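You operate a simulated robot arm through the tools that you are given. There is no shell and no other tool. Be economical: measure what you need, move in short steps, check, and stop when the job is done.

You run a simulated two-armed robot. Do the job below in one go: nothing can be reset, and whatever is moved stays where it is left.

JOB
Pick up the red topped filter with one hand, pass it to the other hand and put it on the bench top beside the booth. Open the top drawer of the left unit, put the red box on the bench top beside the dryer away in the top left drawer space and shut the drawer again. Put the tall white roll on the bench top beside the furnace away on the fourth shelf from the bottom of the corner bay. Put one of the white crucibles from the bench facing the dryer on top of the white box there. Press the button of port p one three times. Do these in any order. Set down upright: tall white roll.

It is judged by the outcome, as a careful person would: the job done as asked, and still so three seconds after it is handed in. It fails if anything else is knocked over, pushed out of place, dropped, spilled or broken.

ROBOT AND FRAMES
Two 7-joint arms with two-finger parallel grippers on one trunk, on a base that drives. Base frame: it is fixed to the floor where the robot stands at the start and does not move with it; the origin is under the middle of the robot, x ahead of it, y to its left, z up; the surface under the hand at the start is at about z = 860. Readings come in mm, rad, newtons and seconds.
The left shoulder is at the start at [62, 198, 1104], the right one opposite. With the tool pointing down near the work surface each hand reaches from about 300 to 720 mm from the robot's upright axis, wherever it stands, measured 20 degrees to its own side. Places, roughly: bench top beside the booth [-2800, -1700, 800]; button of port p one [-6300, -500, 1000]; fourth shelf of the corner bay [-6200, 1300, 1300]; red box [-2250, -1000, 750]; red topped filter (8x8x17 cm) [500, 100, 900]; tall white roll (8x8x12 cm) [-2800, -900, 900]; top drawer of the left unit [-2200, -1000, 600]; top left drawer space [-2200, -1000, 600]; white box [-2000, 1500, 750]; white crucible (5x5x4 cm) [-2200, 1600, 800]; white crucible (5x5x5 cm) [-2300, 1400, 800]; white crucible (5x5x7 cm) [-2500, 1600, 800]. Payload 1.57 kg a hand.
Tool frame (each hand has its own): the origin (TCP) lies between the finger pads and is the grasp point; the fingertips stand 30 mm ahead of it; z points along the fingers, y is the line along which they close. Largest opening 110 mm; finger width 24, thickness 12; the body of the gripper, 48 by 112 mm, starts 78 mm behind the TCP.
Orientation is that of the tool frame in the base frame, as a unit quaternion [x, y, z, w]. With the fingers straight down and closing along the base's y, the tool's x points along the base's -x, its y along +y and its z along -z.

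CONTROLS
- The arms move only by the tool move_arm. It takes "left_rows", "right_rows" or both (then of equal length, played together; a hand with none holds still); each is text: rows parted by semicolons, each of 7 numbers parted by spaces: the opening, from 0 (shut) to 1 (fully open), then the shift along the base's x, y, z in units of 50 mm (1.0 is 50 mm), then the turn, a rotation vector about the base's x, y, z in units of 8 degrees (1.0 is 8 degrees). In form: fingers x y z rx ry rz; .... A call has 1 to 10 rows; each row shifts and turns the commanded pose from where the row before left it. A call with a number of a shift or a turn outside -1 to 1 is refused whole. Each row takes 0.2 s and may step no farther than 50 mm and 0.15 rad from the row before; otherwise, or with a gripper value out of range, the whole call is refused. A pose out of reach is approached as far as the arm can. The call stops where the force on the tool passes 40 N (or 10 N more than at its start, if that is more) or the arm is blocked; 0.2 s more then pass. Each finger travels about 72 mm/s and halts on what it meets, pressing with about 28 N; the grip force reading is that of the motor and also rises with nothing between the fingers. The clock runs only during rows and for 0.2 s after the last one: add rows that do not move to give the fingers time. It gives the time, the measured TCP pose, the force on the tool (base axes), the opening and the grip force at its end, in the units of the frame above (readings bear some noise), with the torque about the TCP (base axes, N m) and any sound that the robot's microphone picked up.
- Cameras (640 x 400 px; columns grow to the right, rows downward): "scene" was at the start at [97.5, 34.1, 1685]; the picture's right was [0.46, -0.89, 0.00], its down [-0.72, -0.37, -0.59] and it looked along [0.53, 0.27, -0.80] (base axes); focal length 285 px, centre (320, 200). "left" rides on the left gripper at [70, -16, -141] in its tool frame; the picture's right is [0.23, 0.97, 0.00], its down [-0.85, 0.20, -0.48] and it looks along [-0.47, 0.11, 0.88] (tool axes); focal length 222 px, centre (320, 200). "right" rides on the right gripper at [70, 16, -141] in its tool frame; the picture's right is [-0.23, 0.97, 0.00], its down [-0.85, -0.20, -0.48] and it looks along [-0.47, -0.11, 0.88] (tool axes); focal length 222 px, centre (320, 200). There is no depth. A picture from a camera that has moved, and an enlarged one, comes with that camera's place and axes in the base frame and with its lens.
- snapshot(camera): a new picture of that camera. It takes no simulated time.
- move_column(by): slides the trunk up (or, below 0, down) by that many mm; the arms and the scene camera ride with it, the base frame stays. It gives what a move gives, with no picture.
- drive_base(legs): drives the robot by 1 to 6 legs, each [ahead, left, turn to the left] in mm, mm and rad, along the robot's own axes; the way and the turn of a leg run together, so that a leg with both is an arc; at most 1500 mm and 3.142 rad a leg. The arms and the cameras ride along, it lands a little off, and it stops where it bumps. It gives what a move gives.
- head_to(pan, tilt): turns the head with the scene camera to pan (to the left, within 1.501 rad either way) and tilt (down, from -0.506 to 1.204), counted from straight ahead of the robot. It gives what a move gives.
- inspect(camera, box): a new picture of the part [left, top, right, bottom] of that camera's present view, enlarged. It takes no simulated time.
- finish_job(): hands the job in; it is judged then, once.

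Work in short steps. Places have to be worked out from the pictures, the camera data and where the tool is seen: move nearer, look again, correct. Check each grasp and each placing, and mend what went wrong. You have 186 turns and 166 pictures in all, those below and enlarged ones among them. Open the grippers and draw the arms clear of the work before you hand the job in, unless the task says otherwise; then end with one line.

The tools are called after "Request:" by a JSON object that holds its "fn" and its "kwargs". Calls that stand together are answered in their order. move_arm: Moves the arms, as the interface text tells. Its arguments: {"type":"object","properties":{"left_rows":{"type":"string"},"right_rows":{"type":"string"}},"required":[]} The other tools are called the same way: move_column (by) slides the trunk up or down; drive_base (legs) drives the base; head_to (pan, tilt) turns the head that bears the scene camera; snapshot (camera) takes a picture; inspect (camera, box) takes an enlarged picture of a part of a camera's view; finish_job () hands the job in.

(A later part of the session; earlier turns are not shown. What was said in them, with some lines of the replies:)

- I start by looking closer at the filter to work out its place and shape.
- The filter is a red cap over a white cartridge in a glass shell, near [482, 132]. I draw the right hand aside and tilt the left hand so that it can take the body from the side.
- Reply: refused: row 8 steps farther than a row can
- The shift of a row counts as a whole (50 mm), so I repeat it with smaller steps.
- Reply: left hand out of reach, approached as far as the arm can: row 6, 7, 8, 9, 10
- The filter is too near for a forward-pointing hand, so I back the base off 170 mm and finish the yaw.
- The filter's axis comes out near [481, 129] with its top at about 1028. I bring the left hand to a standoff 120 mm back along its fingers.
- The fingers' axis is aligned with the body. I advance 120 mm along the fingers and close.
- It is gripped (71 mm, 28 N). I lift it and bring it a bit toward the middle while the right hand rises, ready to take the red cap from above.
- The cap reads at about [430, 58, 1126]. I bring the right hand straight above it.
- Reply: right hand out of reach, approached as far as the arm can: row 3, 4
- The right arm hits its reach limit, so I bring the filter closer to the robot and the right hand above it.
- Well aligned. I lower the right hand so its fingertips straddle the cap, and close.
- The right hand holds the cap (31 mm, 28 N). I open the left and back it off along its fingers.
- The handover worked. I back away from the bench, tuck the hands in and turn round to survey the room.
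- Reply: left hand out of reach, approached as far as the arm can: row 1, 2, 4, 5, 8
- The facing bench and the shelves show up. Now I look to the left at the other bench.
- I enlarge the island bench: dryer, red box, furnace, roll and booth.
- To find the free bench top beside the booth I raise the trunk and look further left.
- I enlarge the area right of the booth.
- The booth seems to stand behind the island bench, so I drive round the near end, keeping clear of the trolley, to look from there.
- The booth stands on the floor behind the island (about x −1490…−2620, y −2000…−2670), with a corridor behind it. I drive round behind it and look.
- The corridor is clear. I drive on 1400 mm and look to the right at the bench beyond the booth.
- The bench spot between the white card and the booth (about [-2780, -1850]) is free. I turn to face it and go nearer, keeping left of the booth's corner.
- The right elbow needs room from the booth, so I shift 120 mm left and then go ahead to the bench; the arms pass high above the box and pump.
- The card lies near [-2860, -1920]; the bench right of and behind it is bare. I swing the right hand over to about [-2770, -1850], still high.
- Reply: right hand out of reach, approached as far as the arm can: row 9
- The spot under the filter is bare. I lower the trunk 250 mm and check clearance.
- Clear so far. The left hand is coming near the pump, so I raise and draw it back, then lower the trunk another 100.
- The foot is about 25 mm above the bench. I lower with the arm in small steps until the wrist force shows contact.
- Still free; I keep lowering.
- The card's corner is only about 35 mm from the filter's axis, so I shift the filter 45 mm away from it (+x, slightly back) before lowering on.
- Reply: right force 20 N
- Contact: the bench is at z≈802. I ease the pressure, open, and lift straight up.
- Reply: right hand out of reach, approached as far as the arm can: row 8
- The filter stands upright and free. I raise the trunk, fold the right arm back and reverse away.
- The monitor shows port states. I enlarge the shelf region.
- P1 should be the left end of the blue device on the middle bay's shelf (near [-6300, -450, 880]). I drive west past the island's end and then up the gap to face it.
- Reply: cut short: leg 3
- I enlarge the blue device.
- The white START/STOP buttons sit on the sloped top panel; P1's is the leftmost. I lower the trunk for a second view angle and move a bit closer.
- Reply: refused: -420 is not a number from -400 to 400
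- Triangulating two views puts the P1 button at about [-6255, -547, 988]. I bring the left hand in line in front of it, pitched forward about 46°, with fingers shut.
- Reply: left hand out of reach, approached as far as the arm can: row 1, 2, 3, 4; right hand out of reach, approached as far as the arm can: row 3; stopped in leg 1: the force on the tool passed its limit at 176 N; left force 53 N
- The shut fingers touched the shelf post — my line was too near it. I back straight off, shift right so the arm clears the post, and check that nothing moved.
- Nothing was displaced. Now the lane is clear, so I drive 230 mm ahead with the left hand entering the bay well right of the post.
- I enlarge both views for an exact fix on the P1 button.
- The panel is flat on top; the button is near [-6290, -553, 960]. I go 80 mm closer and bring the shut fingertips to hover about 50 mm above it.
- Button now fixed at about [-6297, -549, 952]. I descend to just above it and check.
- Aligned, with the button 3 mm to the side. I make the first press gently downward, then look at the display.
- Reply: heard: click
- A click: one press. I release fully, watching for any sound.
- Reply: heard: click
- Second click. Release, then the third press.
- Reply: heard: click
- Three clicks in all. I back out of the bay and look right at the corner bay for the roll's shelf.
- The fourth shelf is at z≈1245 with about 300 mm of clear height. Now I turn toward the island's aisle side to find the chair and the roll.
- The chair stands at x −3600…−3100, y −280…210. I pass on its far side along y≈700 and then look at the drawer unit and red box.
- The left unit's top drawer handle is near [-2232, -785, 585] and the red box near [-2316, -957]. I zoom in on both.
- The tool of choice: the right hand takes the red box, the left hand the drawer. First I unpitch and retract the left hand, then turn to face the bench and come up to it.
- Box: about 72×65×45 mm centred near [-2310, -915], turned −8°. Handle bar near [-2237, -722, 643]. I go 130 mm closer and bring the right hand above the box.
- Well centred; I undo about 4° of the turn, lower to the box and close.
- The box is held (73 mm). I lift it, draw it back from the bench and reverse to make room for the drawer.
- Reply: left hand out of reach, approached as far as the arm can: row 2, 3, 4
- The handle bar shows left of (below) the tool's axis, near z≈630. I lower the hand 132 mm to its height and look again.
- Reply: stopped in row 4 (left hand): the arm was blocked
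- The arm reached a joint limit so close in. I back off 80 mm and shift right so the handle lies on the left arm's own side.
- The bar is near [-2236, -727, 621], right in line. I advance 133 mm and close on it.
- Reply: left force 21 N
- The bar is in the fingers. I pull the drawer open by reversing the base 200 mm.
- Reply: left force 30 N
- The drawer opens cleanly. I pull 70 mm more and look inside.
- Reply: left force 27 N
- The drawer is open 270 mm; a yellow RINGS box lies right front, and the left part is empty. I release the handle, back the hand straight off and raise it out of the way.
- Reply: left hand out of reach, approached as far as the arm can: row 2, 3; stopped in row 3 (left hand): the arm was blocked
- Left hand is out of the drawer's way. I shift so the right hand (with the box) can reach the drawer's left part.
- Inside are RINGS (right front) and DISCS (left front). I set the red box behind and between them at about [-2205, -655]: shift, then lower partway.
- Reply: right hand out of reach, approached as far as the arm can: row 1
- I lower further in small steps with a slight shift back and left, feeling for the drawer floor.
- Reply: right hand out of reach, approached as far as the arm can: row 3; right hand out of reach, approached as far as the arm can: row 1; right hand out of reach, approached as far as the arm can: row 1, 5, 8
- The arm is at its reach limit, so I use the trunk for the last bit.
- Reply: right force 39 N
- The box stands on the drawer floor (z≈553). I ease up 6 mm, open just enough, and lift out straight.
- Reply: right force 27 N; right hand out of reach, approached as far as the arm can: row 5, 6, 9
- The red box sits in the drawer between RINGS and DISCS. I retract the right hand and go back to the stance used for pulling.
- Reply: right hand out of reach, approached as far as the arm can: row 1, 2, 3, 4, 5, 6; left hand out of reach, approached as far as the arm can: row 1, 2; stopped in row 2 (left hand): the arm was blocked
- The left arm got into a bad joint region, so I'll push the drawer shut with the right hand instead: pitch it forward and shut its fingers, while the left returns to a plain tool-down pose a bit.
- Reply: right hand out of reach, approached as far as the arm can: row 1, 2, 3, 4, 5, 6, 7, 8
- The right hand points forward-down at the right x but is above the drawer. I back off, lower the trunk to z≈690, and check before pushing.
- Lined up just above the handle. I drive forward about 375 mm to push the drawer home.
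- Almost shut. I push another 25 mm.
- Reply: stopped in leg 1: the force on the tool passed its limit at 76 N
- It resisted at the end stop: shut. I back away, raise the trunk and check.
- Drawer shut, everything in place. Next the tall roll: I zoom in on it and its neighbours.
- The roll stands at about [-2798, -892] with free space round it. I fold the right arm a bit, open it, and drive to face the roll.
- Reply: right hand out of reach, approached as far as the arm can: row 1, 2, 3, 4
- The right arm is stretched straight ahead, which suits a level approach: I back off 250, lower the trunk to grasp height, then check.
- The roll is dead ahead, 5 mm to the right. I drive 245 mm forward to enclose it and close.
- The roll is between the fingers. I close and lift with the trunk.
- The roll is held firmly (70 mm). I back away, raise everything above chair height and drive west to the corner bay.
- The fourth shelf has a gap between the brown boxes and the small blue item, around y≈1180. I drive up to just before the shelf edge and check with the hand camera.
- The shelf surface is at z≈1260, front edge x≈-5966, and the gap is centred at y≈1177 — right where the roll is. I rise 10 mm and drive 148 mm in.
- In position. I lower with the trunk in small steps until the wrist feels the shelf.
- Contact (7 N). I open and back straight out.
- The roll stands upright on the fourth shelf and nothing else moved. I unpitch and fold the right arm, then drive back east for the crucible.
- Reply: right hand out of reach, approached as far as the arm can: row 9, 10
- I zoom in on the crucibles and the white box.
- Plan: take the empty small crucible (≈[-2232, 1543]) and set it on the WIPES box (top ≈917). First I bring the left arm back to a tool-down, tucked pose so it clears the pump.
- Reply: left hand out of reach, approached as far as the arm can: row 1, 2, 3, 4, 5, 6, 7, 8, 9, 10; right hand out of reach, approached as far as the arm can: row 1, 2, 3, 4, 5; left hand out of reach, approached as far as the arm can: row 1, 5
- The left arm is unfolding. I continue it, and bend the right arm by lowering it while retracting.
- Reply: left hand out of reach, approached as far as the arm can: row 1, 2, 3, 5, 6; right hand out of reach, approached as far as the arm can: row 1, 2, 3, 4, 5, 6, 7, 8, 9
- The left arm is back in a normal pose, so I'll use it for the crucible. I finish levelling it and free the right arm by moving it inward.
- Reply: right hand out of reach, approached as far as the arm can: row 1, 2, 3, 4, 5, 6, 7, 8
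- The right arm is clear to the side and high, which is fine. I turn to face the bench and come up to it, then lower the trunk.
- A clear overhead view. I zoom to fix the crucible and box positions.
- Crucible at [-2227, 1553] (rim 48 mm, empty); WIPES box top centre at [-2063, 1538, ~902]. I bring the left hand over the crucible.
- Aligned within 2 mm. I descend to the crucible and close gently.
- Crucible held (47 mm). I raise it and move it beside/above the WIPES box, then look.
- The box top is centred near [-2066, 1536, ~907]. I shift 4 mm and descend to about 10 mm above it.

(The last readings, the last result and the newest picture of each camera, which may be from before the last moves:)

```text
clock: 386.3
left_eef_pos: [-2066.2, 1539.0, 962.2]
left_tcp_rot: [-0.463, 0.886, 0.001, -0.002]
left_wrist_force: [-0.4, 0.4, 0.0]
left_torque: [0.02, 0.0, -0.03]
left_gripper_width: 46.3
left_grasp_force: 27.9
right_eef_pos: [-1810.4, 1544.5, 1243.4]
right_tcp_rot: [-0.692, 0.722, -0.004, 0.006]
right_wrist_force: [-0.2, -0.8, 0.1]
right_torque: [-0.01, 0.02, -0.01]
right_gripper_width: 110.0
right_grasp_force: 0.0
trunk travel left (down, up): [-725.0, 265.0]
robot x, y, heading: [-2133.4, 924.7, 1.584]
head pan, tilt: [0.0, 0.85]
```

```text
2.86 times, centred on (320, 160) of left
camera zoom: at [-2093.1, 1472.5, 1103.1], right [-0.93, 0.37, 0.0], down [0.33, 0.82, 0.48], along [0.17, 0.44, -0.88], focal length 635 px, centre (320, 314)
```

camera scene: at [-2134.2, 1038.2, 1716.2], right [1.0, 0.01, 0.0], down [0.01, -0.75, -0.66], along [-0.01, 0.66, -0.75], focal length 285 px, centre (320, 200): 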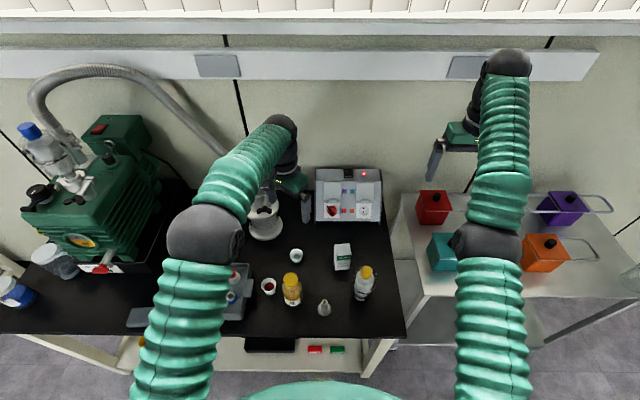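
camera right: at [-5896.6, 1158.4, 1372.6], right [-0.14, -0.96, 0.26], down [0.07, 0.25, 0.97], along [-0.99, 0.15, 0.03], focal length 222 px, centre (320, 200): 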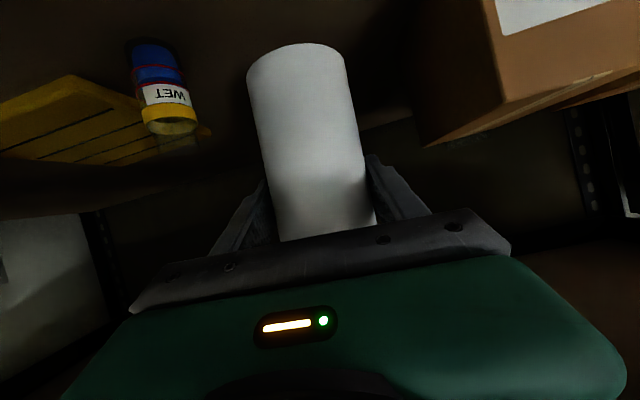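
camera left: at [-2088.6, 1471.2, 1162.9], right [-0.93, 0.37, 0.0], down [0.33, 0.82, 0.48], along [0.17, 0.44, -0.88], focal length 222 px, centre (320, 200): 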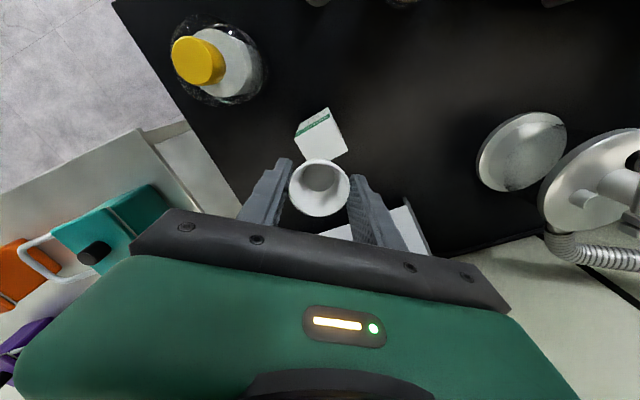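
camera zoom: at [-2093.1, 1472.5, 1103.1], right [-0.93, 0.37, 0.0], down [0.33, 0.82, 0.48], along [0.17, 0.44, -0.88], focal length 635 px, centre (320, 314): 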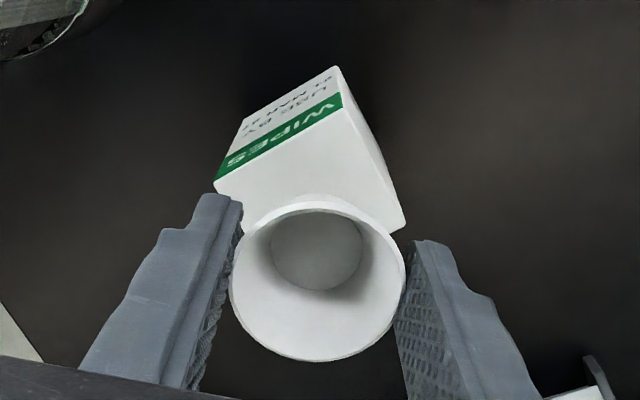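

The crucible's base is about 11 mm too far back relative to the box top. I shift it forward and look again.

Request:
{"fn": "move_arm", "kwargs": {"left_rows": "0 -0.05 -0.22 0 0 0 0;0 0 0 -0.04 0 0 0;0 0 0 0 0 0 0"}}

Request:
{"fn": "inspect", "kwargs": {"camera": "left", "box": [240, 90, 400, 230]}}

Request:
{"fn": "inspect", "kwargs": {"camera": "scene", "box": [310, 200, 390, 280]}}

```text
clock: 387.1
left_eef_pos: [-2069.4, 1527.9, 960.1]
left_tcp_rot: [-0.463, 0.886, 0.0, -0.002]
left_wrist_force: [-0.1, 0.5, 0.8]
left_torque: [0.04, -0.04, 0.02]
left_gripper_width: 46.3
left_grasp_force: 27.9
right_eef_pos: [-1811.1, 1545.1, 1244.3]
right_tcp_rot: [-0.692, 0.721, -0.005, 0.006]
right_wrist_force: [-1.1, -0.2, -1.0]
right_torque: [-0.02, -0.01, -0.01]
right_gripper_width: 109.9
right_grasp_force: 0.1
trunk travel left (down, up): [-725.0, 265.0]
robot x, y, heading: [-2132.8, 926.9, 1.583]
head pan, tilt: [0.0, 0.85]
```

```text
2.86 times, centred on (320, 160) of left
camera zoom: at [-2095.8, 1461.8, 1100.7], right [-0.93, 0.37, 0.0], down [0.33, 0.82, 0.48], along [0.17, 0.44, -0.88], focal length 635 px, centre (320, 314)
```

zoom: 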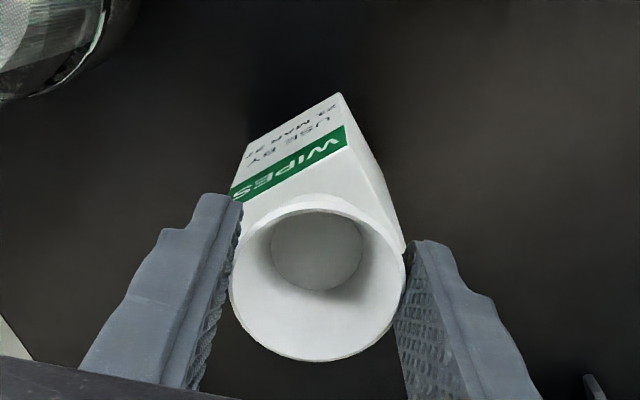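

```text
5.00 times, centred on (350, 240) of scene
camera zoom: at [-2131.6, 1039.3, 1716.1], right [1.0, 0.01, 0.0], down [0.01, -0.75, -0.66], along [-0.01, 0.66, -0.75], focal length 1425 px, centre (170, 0)
```

zoom: 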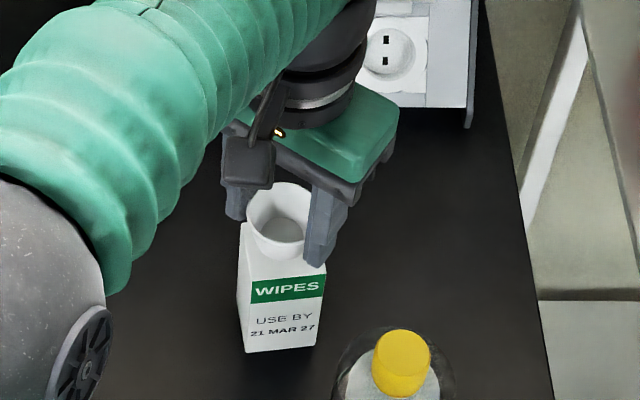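

Within 5 mm now; a last 4 mm shift, then down in 2–3 mm steps feeling for contact.

Request:
{"fn": "move_arm", "kwargs": {"left_rows": "0 0 -0.08 -0.06 0 0 0;0 0 0 -0.06 0 0 0;0 0 0 -0.05 0 0 0;0 0 0 0 0 0 0"}}

```text
clock: 388.1
left_eef_pos: [-2069.2, 1524.6, 951.3]
left_tcp_rot: [-0.463, 0.886, 0.001, -0.002]
left_wrist_force: [0.5, -0.5, -0.1]
left_torque: [-0.01, -0.01, 0.03]
left_gripper_width: 46.2
left_grasp_force: 28.0
right_eef_pos: [-1809.9, 1543.8, 1244.7]
right_tcp_rot: [-0.692, 0.722, -0.005, 0.006]
right_wrist_force: [0.4, -0.3, 0.0]
right_torque: [-0.02, 0.02, 0.02]
right_gripper_width: 110.0
right_grasp_force: 0.1
trunk travel left (down, up): [-725.0, 265.0]
robot x, y, heading: [-2127.9, 928.4, 1.587]
head pan, tilt: [0.0, 0.85]
```

Request:
{"fn": "move_arm", "kwargs": {"left_rows": "0 0 0 -0.04 0 0 0;0 0 0 -0.04 0 0 0;0 0 0 0 0 0 0"}}

Request:
{"fn": "inspect", "kwargs": {"camera": "left", "box": [240, 90, 400, 230]}}

```text
clock: 388.9
left_eef_pos: [-2069.8, 1524.2, 947.3]
left_tcp_rot: [-0.463, 0.886, 0.001, -0.002]
left_wrist_force: [-0.1, -0.5, -0.5]
left_torque: [-0.01, 0.04, 0.02]
left_gripper_width: 46.5
left_grasp_force: 28.1
right_eef_pos: [-1810.4, 1544.5, 1242.8]
right_tcp_rot: [-0.692, 0.722, -0.005, 0.005]
right_wrist_force: [0.3, 0.7, -0.1]
right_torque: [0.02, 0.01, 0.0]
right_gripper_width: 109.7
right_grasp_force: 0.2
trunk travel left (down, up): [-725.0, 265.0]
robot x, y, heading: [-2133.1, 930.7, 1.583]
head pan, tilt: [0.0, 0.85]
```

```text
2.86 times, centred on (320, 160) of left
camera zoom: at [-2095.7, 1457.6, 1088.6], right [-0.93, 0.37, 0.0], down [0.33, 0.82, 0.48], along [0.17, 0.44, -0.88], focal length 635 px, centre (320, 314)
```

zoom: 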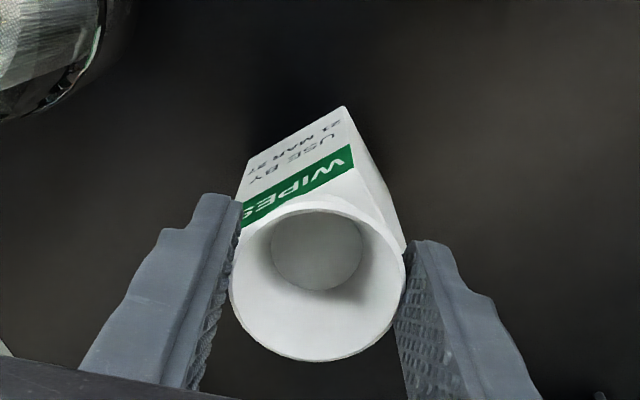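

Request:
{"fn": "move_arm", "kwargs": {"left_rows": "0 -0.06 0 -0.04 0 0 0;0 0 0 -0.04 0 0 0;0 0 0 0 0 0 0"}}

```text
clock: 389.7
left_eef_pos: [-2071.7, 1524.1, 942.0]
left_tcp_rot: [-0.463, 0.886, 0.001, -0.002]
left_wrist_force: [-0.3, -0.4, 0.0]
left_torque: [-0.05, -0.01, 0.01]
left_gripper_width: 46.5
left_grasp_force: 28.1
right_eef_pos: [-1810.2, 1544.2, 1243.9]
right_tcp_rot: [-0.692, 0.722, -0.005, 0.005]
right_wrist_force: [0.3, -0.8, -0.6]
right_torque: [0.03, -0.02, 0.01]
right_gripper_width: 110.2
right_grasp_force: 0.0
trunk travel left (down, up): [-725.0, 265.0]
robot x, y, heading: [-2130.4, 927.8, 1.58]
head pan, tilt: [0.0, 0.85]
```

Request:
{"fn": "move_arm", "kwargs": {"left_rows": "0 0 0 -0.04 0 0 0;0 0 0 -0.04 0 0 0;0 0 0 -0.04 0 0 0;0 0 0 0 0 0 0"}}

Request:
{"fn": "inspect", "kwargs": {"camera": "scene", "box": [310, 200, 390, 280]}}

```text
clock: 390.7
left_eef_pos: [-2073.0, 1523.9, 939.7]
left_tcp_rot: [-0.464, 0.886, 0.003, 0.0]
left_wrist_force: [-0.6, 1.3, 25.2]
left_torque: [0.13, -0.05, -0.01]
left_gripper_width: 46.7
left_grasp_force: 27.9
right_eef_pos: [-1811.2, 1539.9, 1245.7]
right_tcp_rot: [-0.693, 0.721, -0.004, 0.006]
right_wrist_force: [-0.8, 1.3, -0.6]
right_torque: [-0.02, -0.05, -0.01]
right_gripper_width: 110.0
right_grasp_force: 0.0
trunk travel left (down, up): [-725.0, 265.0]
robot x, y, heading: [-2131.2, 927.5, 1.579]
head pan, tilt: [0.0, 0.85]
```

```text
5.00 times, centred on (350, 240) of scene
camera zoom: at [-2132.6, 1032.9, 1716.9], right [1.0, 0.01, 0.0], down [0.01, -0.75, -0.66], along [-0.01, 0.66, -0.75], focal length 1425 px, centre (170, 0)
```

zoom: 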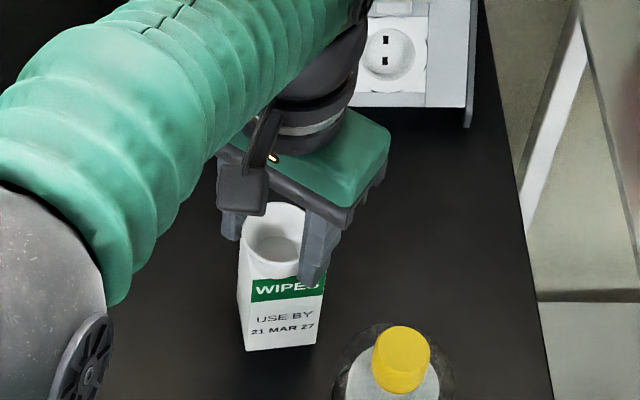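

Contact (25 N), base centred on the box. I ease the pressure, open slowly and rise straight up.

Request:
{"fn": "move_arm", "kwargs": {"left_rows": "0 0 0 0.05 0 0 0;0 0 0 0.02 0 0 0;0.46 0 0 0 0 0 0;0.52 0 0 0 0 0 0;0.6 0 0 0 0 0 0;0.75 0 0 0 0 0 0;0.75 0 0 0.3 0 0 0;0.75 0 0 0.6 0 0 0;0.75 0 0 0.8 0 0 0;0.75 0 0 0 0 0 0"}}

Request:
{"fn": "snapshot", "kwargs": {"camera": "left"}}

Request:
{"fn": "inspect", "kwargs": {"camera": "scene", "box": [310, 200, 390, 280]}}

```text
clock: 392.9
left_eef_pos: [-2073.1, 1524.6, 1025.8]
left_tcp_rot: [-0.464, 0.886, 0.0, -0.001]
left_wrist_force: [-0.5, -0.2, 0.4]
left_torque: [-0.03, 0.02, -0.02]
left_gripper_width: 82.4
left_grasp_force: 0.3
right_eef_pos: [-1809.8, 1544.3, 1243.7]
right_tcp_rot: [-0.692, 0.721, -0.005, 0.006]
right_wrist_force: [-0.5, -0.5, -0.3]
right_torque: [0.01, 0.02, 0.0]
right_gripper_width: 110.1
right_grasp_force: 0.1
trunk travel left (down, up): [-725.0, 265.0]
robot x, y, heading: [-2130.3, 924.5, 1.58]
head pan, tilt: [0.0, 0.85]
```

```text
28 pictures are left
camera left: at [-2098.9, 1457.9, 1167.8], right [-0.93, 0.37, 0.0], down [0.33, 0.82, 0.48], along [0.17, 0.44, -0.88], focal length 222 px, centre (320, 200)
```

left: 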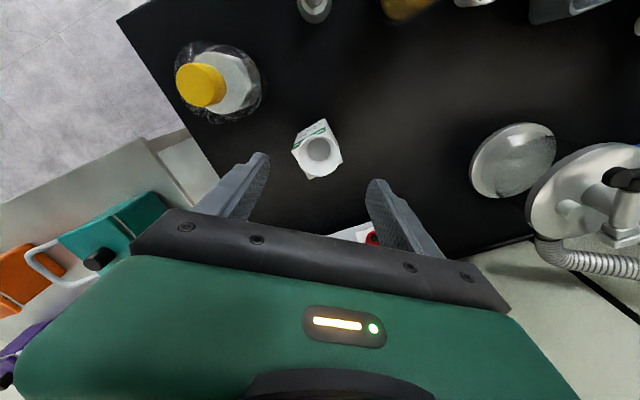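

```text
5.00 times, centred on (350, 240) of scene
camera zoom: at [-2131.7, 1038.8, 1716.1], right [1.0, 0.01, 0.0], down [0.01, -0.75, -0.66], along [-0.01, 0.66, -0.75], focal length 1425 px, centre (170, 0)
```

zoom: 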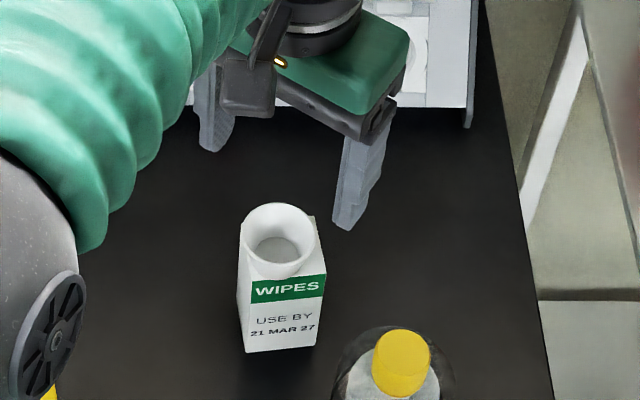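

The crucible stands on the WIPES box. I raise and back away, then do a last check of bench and arms.

Request:
{"fn": "move_column", "kwargs": {"by": 150}}

Request:
{"fn": "drive_base", "kwargs": {"legs": [[-350, 0, 0]]}}

Request:
{"fn": "head_to", "kwargs": {"pan": 0, "tilt": 0.65}}

Request:
{"fn": "snapshot", "kwargs": {"camera": "scene"}}

```text
clock: 394.7
left_eef_pos: [-2072.4, 1524.7, 1176.4]
left_tcp_rot: [-0.463, 0.886, 0.0, -0.001]
left_wrist_force: [-0.1, -0.7, 1.1]
left_torque: [0.02, 0.0, 0.02]
left_gripper_width: 82.6
left_grasp_force: 0.1
right_eef_pos: [-1810.4, 1545.0, 1392.7]
right_tcp_rot: [-0.692, 0.722, -0.005, 0.005]
right_wrist_force: [-0.2, -0.2, 0.4]
right_torque: [0.03, 0.01, 0.0]
right_gripper_width: 110.1
right_grasp_force: 0.1
trunk travel left (down, up): [-875.0, 115.0]
robot x, y, heading: [-2132.5, 919.3, 1.585]
head pan, tilt: [0.0, 0.85]
```

```text
clock: 396.9
left_eef_pos: [-2068.1, 1177.3, 1174.2]
left_tcp_rot: [-0.465, 0.886, 0.001, -0.002]
left_wrist_force: [0.5, 0.1, 0.5]
left_torque: [0.03, 0.02, -0.03]
left_gripper_width: 82.5
left_grasp_force: 0.1
right_eef_pos: [-1807.5, 1199.1, 1392.2]
right_tcp_rot: [-0.694, 0.72, -0.005, 0.005]
right_wrist_force: [0.8, -0.7, -0.8]
right_torque: [0.0, 0.0, 0.04]
right_gripper_width: 110.0
right_grasp_force: 0.1
trunk travel left (down, up): [-875.0, 115.0]
robot x, y, heading: [-2123.8, 577.4, 1.582]
head pan, tilt: [0.0, 0.85]
```

```text
clock: 397.7
left_eef_pos: [-2068.7, 1174.2, 1176.4]
left_tcp_rot: [-0.465, 0.885, 0.002, -0.001]
left_wrist_force: [-0.2, -0.7, -0.4]
left_torque: [-0.01, 0.03, -0.02]
left_gripper_width: 82.3
left_grasp_force: 0.1
right_eef_pos: [-1805.8, 1193.0, 1393.6]
right_tcp_rot: [-0.694, 0.72, -0.008, 0.0]
right_wrist_force: [-0.3, 0.2, -0.3]
right_torque: [-0.01, -0.01, 0.0]
right_gripper_width: 110.2
right_grasp_force: 0.1
trunk travel left (down, up): [-875.0, 115.0]
robot x, y, heading: [-2127.5, 580.3, 1.588]
head pan, tilt: [0.0, 0.649]
```

```text
26 pictures are left
camera scene: at [-2126.6, 700.0, 1882.5], right [1.0, 0.02, 0.0], down [0.01, -0.61, -0.79], along [-0.01, 0.79, -0.61], focal length 285 px, centre (320, 200)
```

scene: 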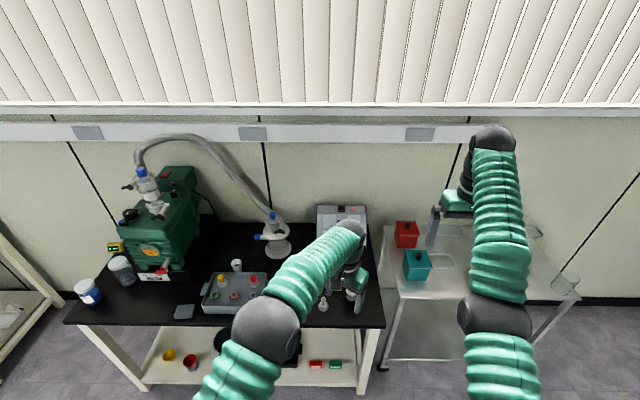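

Everything is in place: the arms are clear and both grippers are open. I hand the job in.

Request:
{"fn": "finish_job", "kwargs": {}}

```text
The job is handed in.
```

All five tasks are done and the job is handed in. The filter was passed from the left hand to the right and stands on the bench by the booth. The red box is in the shut top drawer of the left unit. The tall roll is upright on the fourth shelf of the corner bay. The crucible is on the white box. P1 was pressed three times with three clicks heard, and the only slip was the shut fingers bumping a shelf post in front of P1, which moved nothing.
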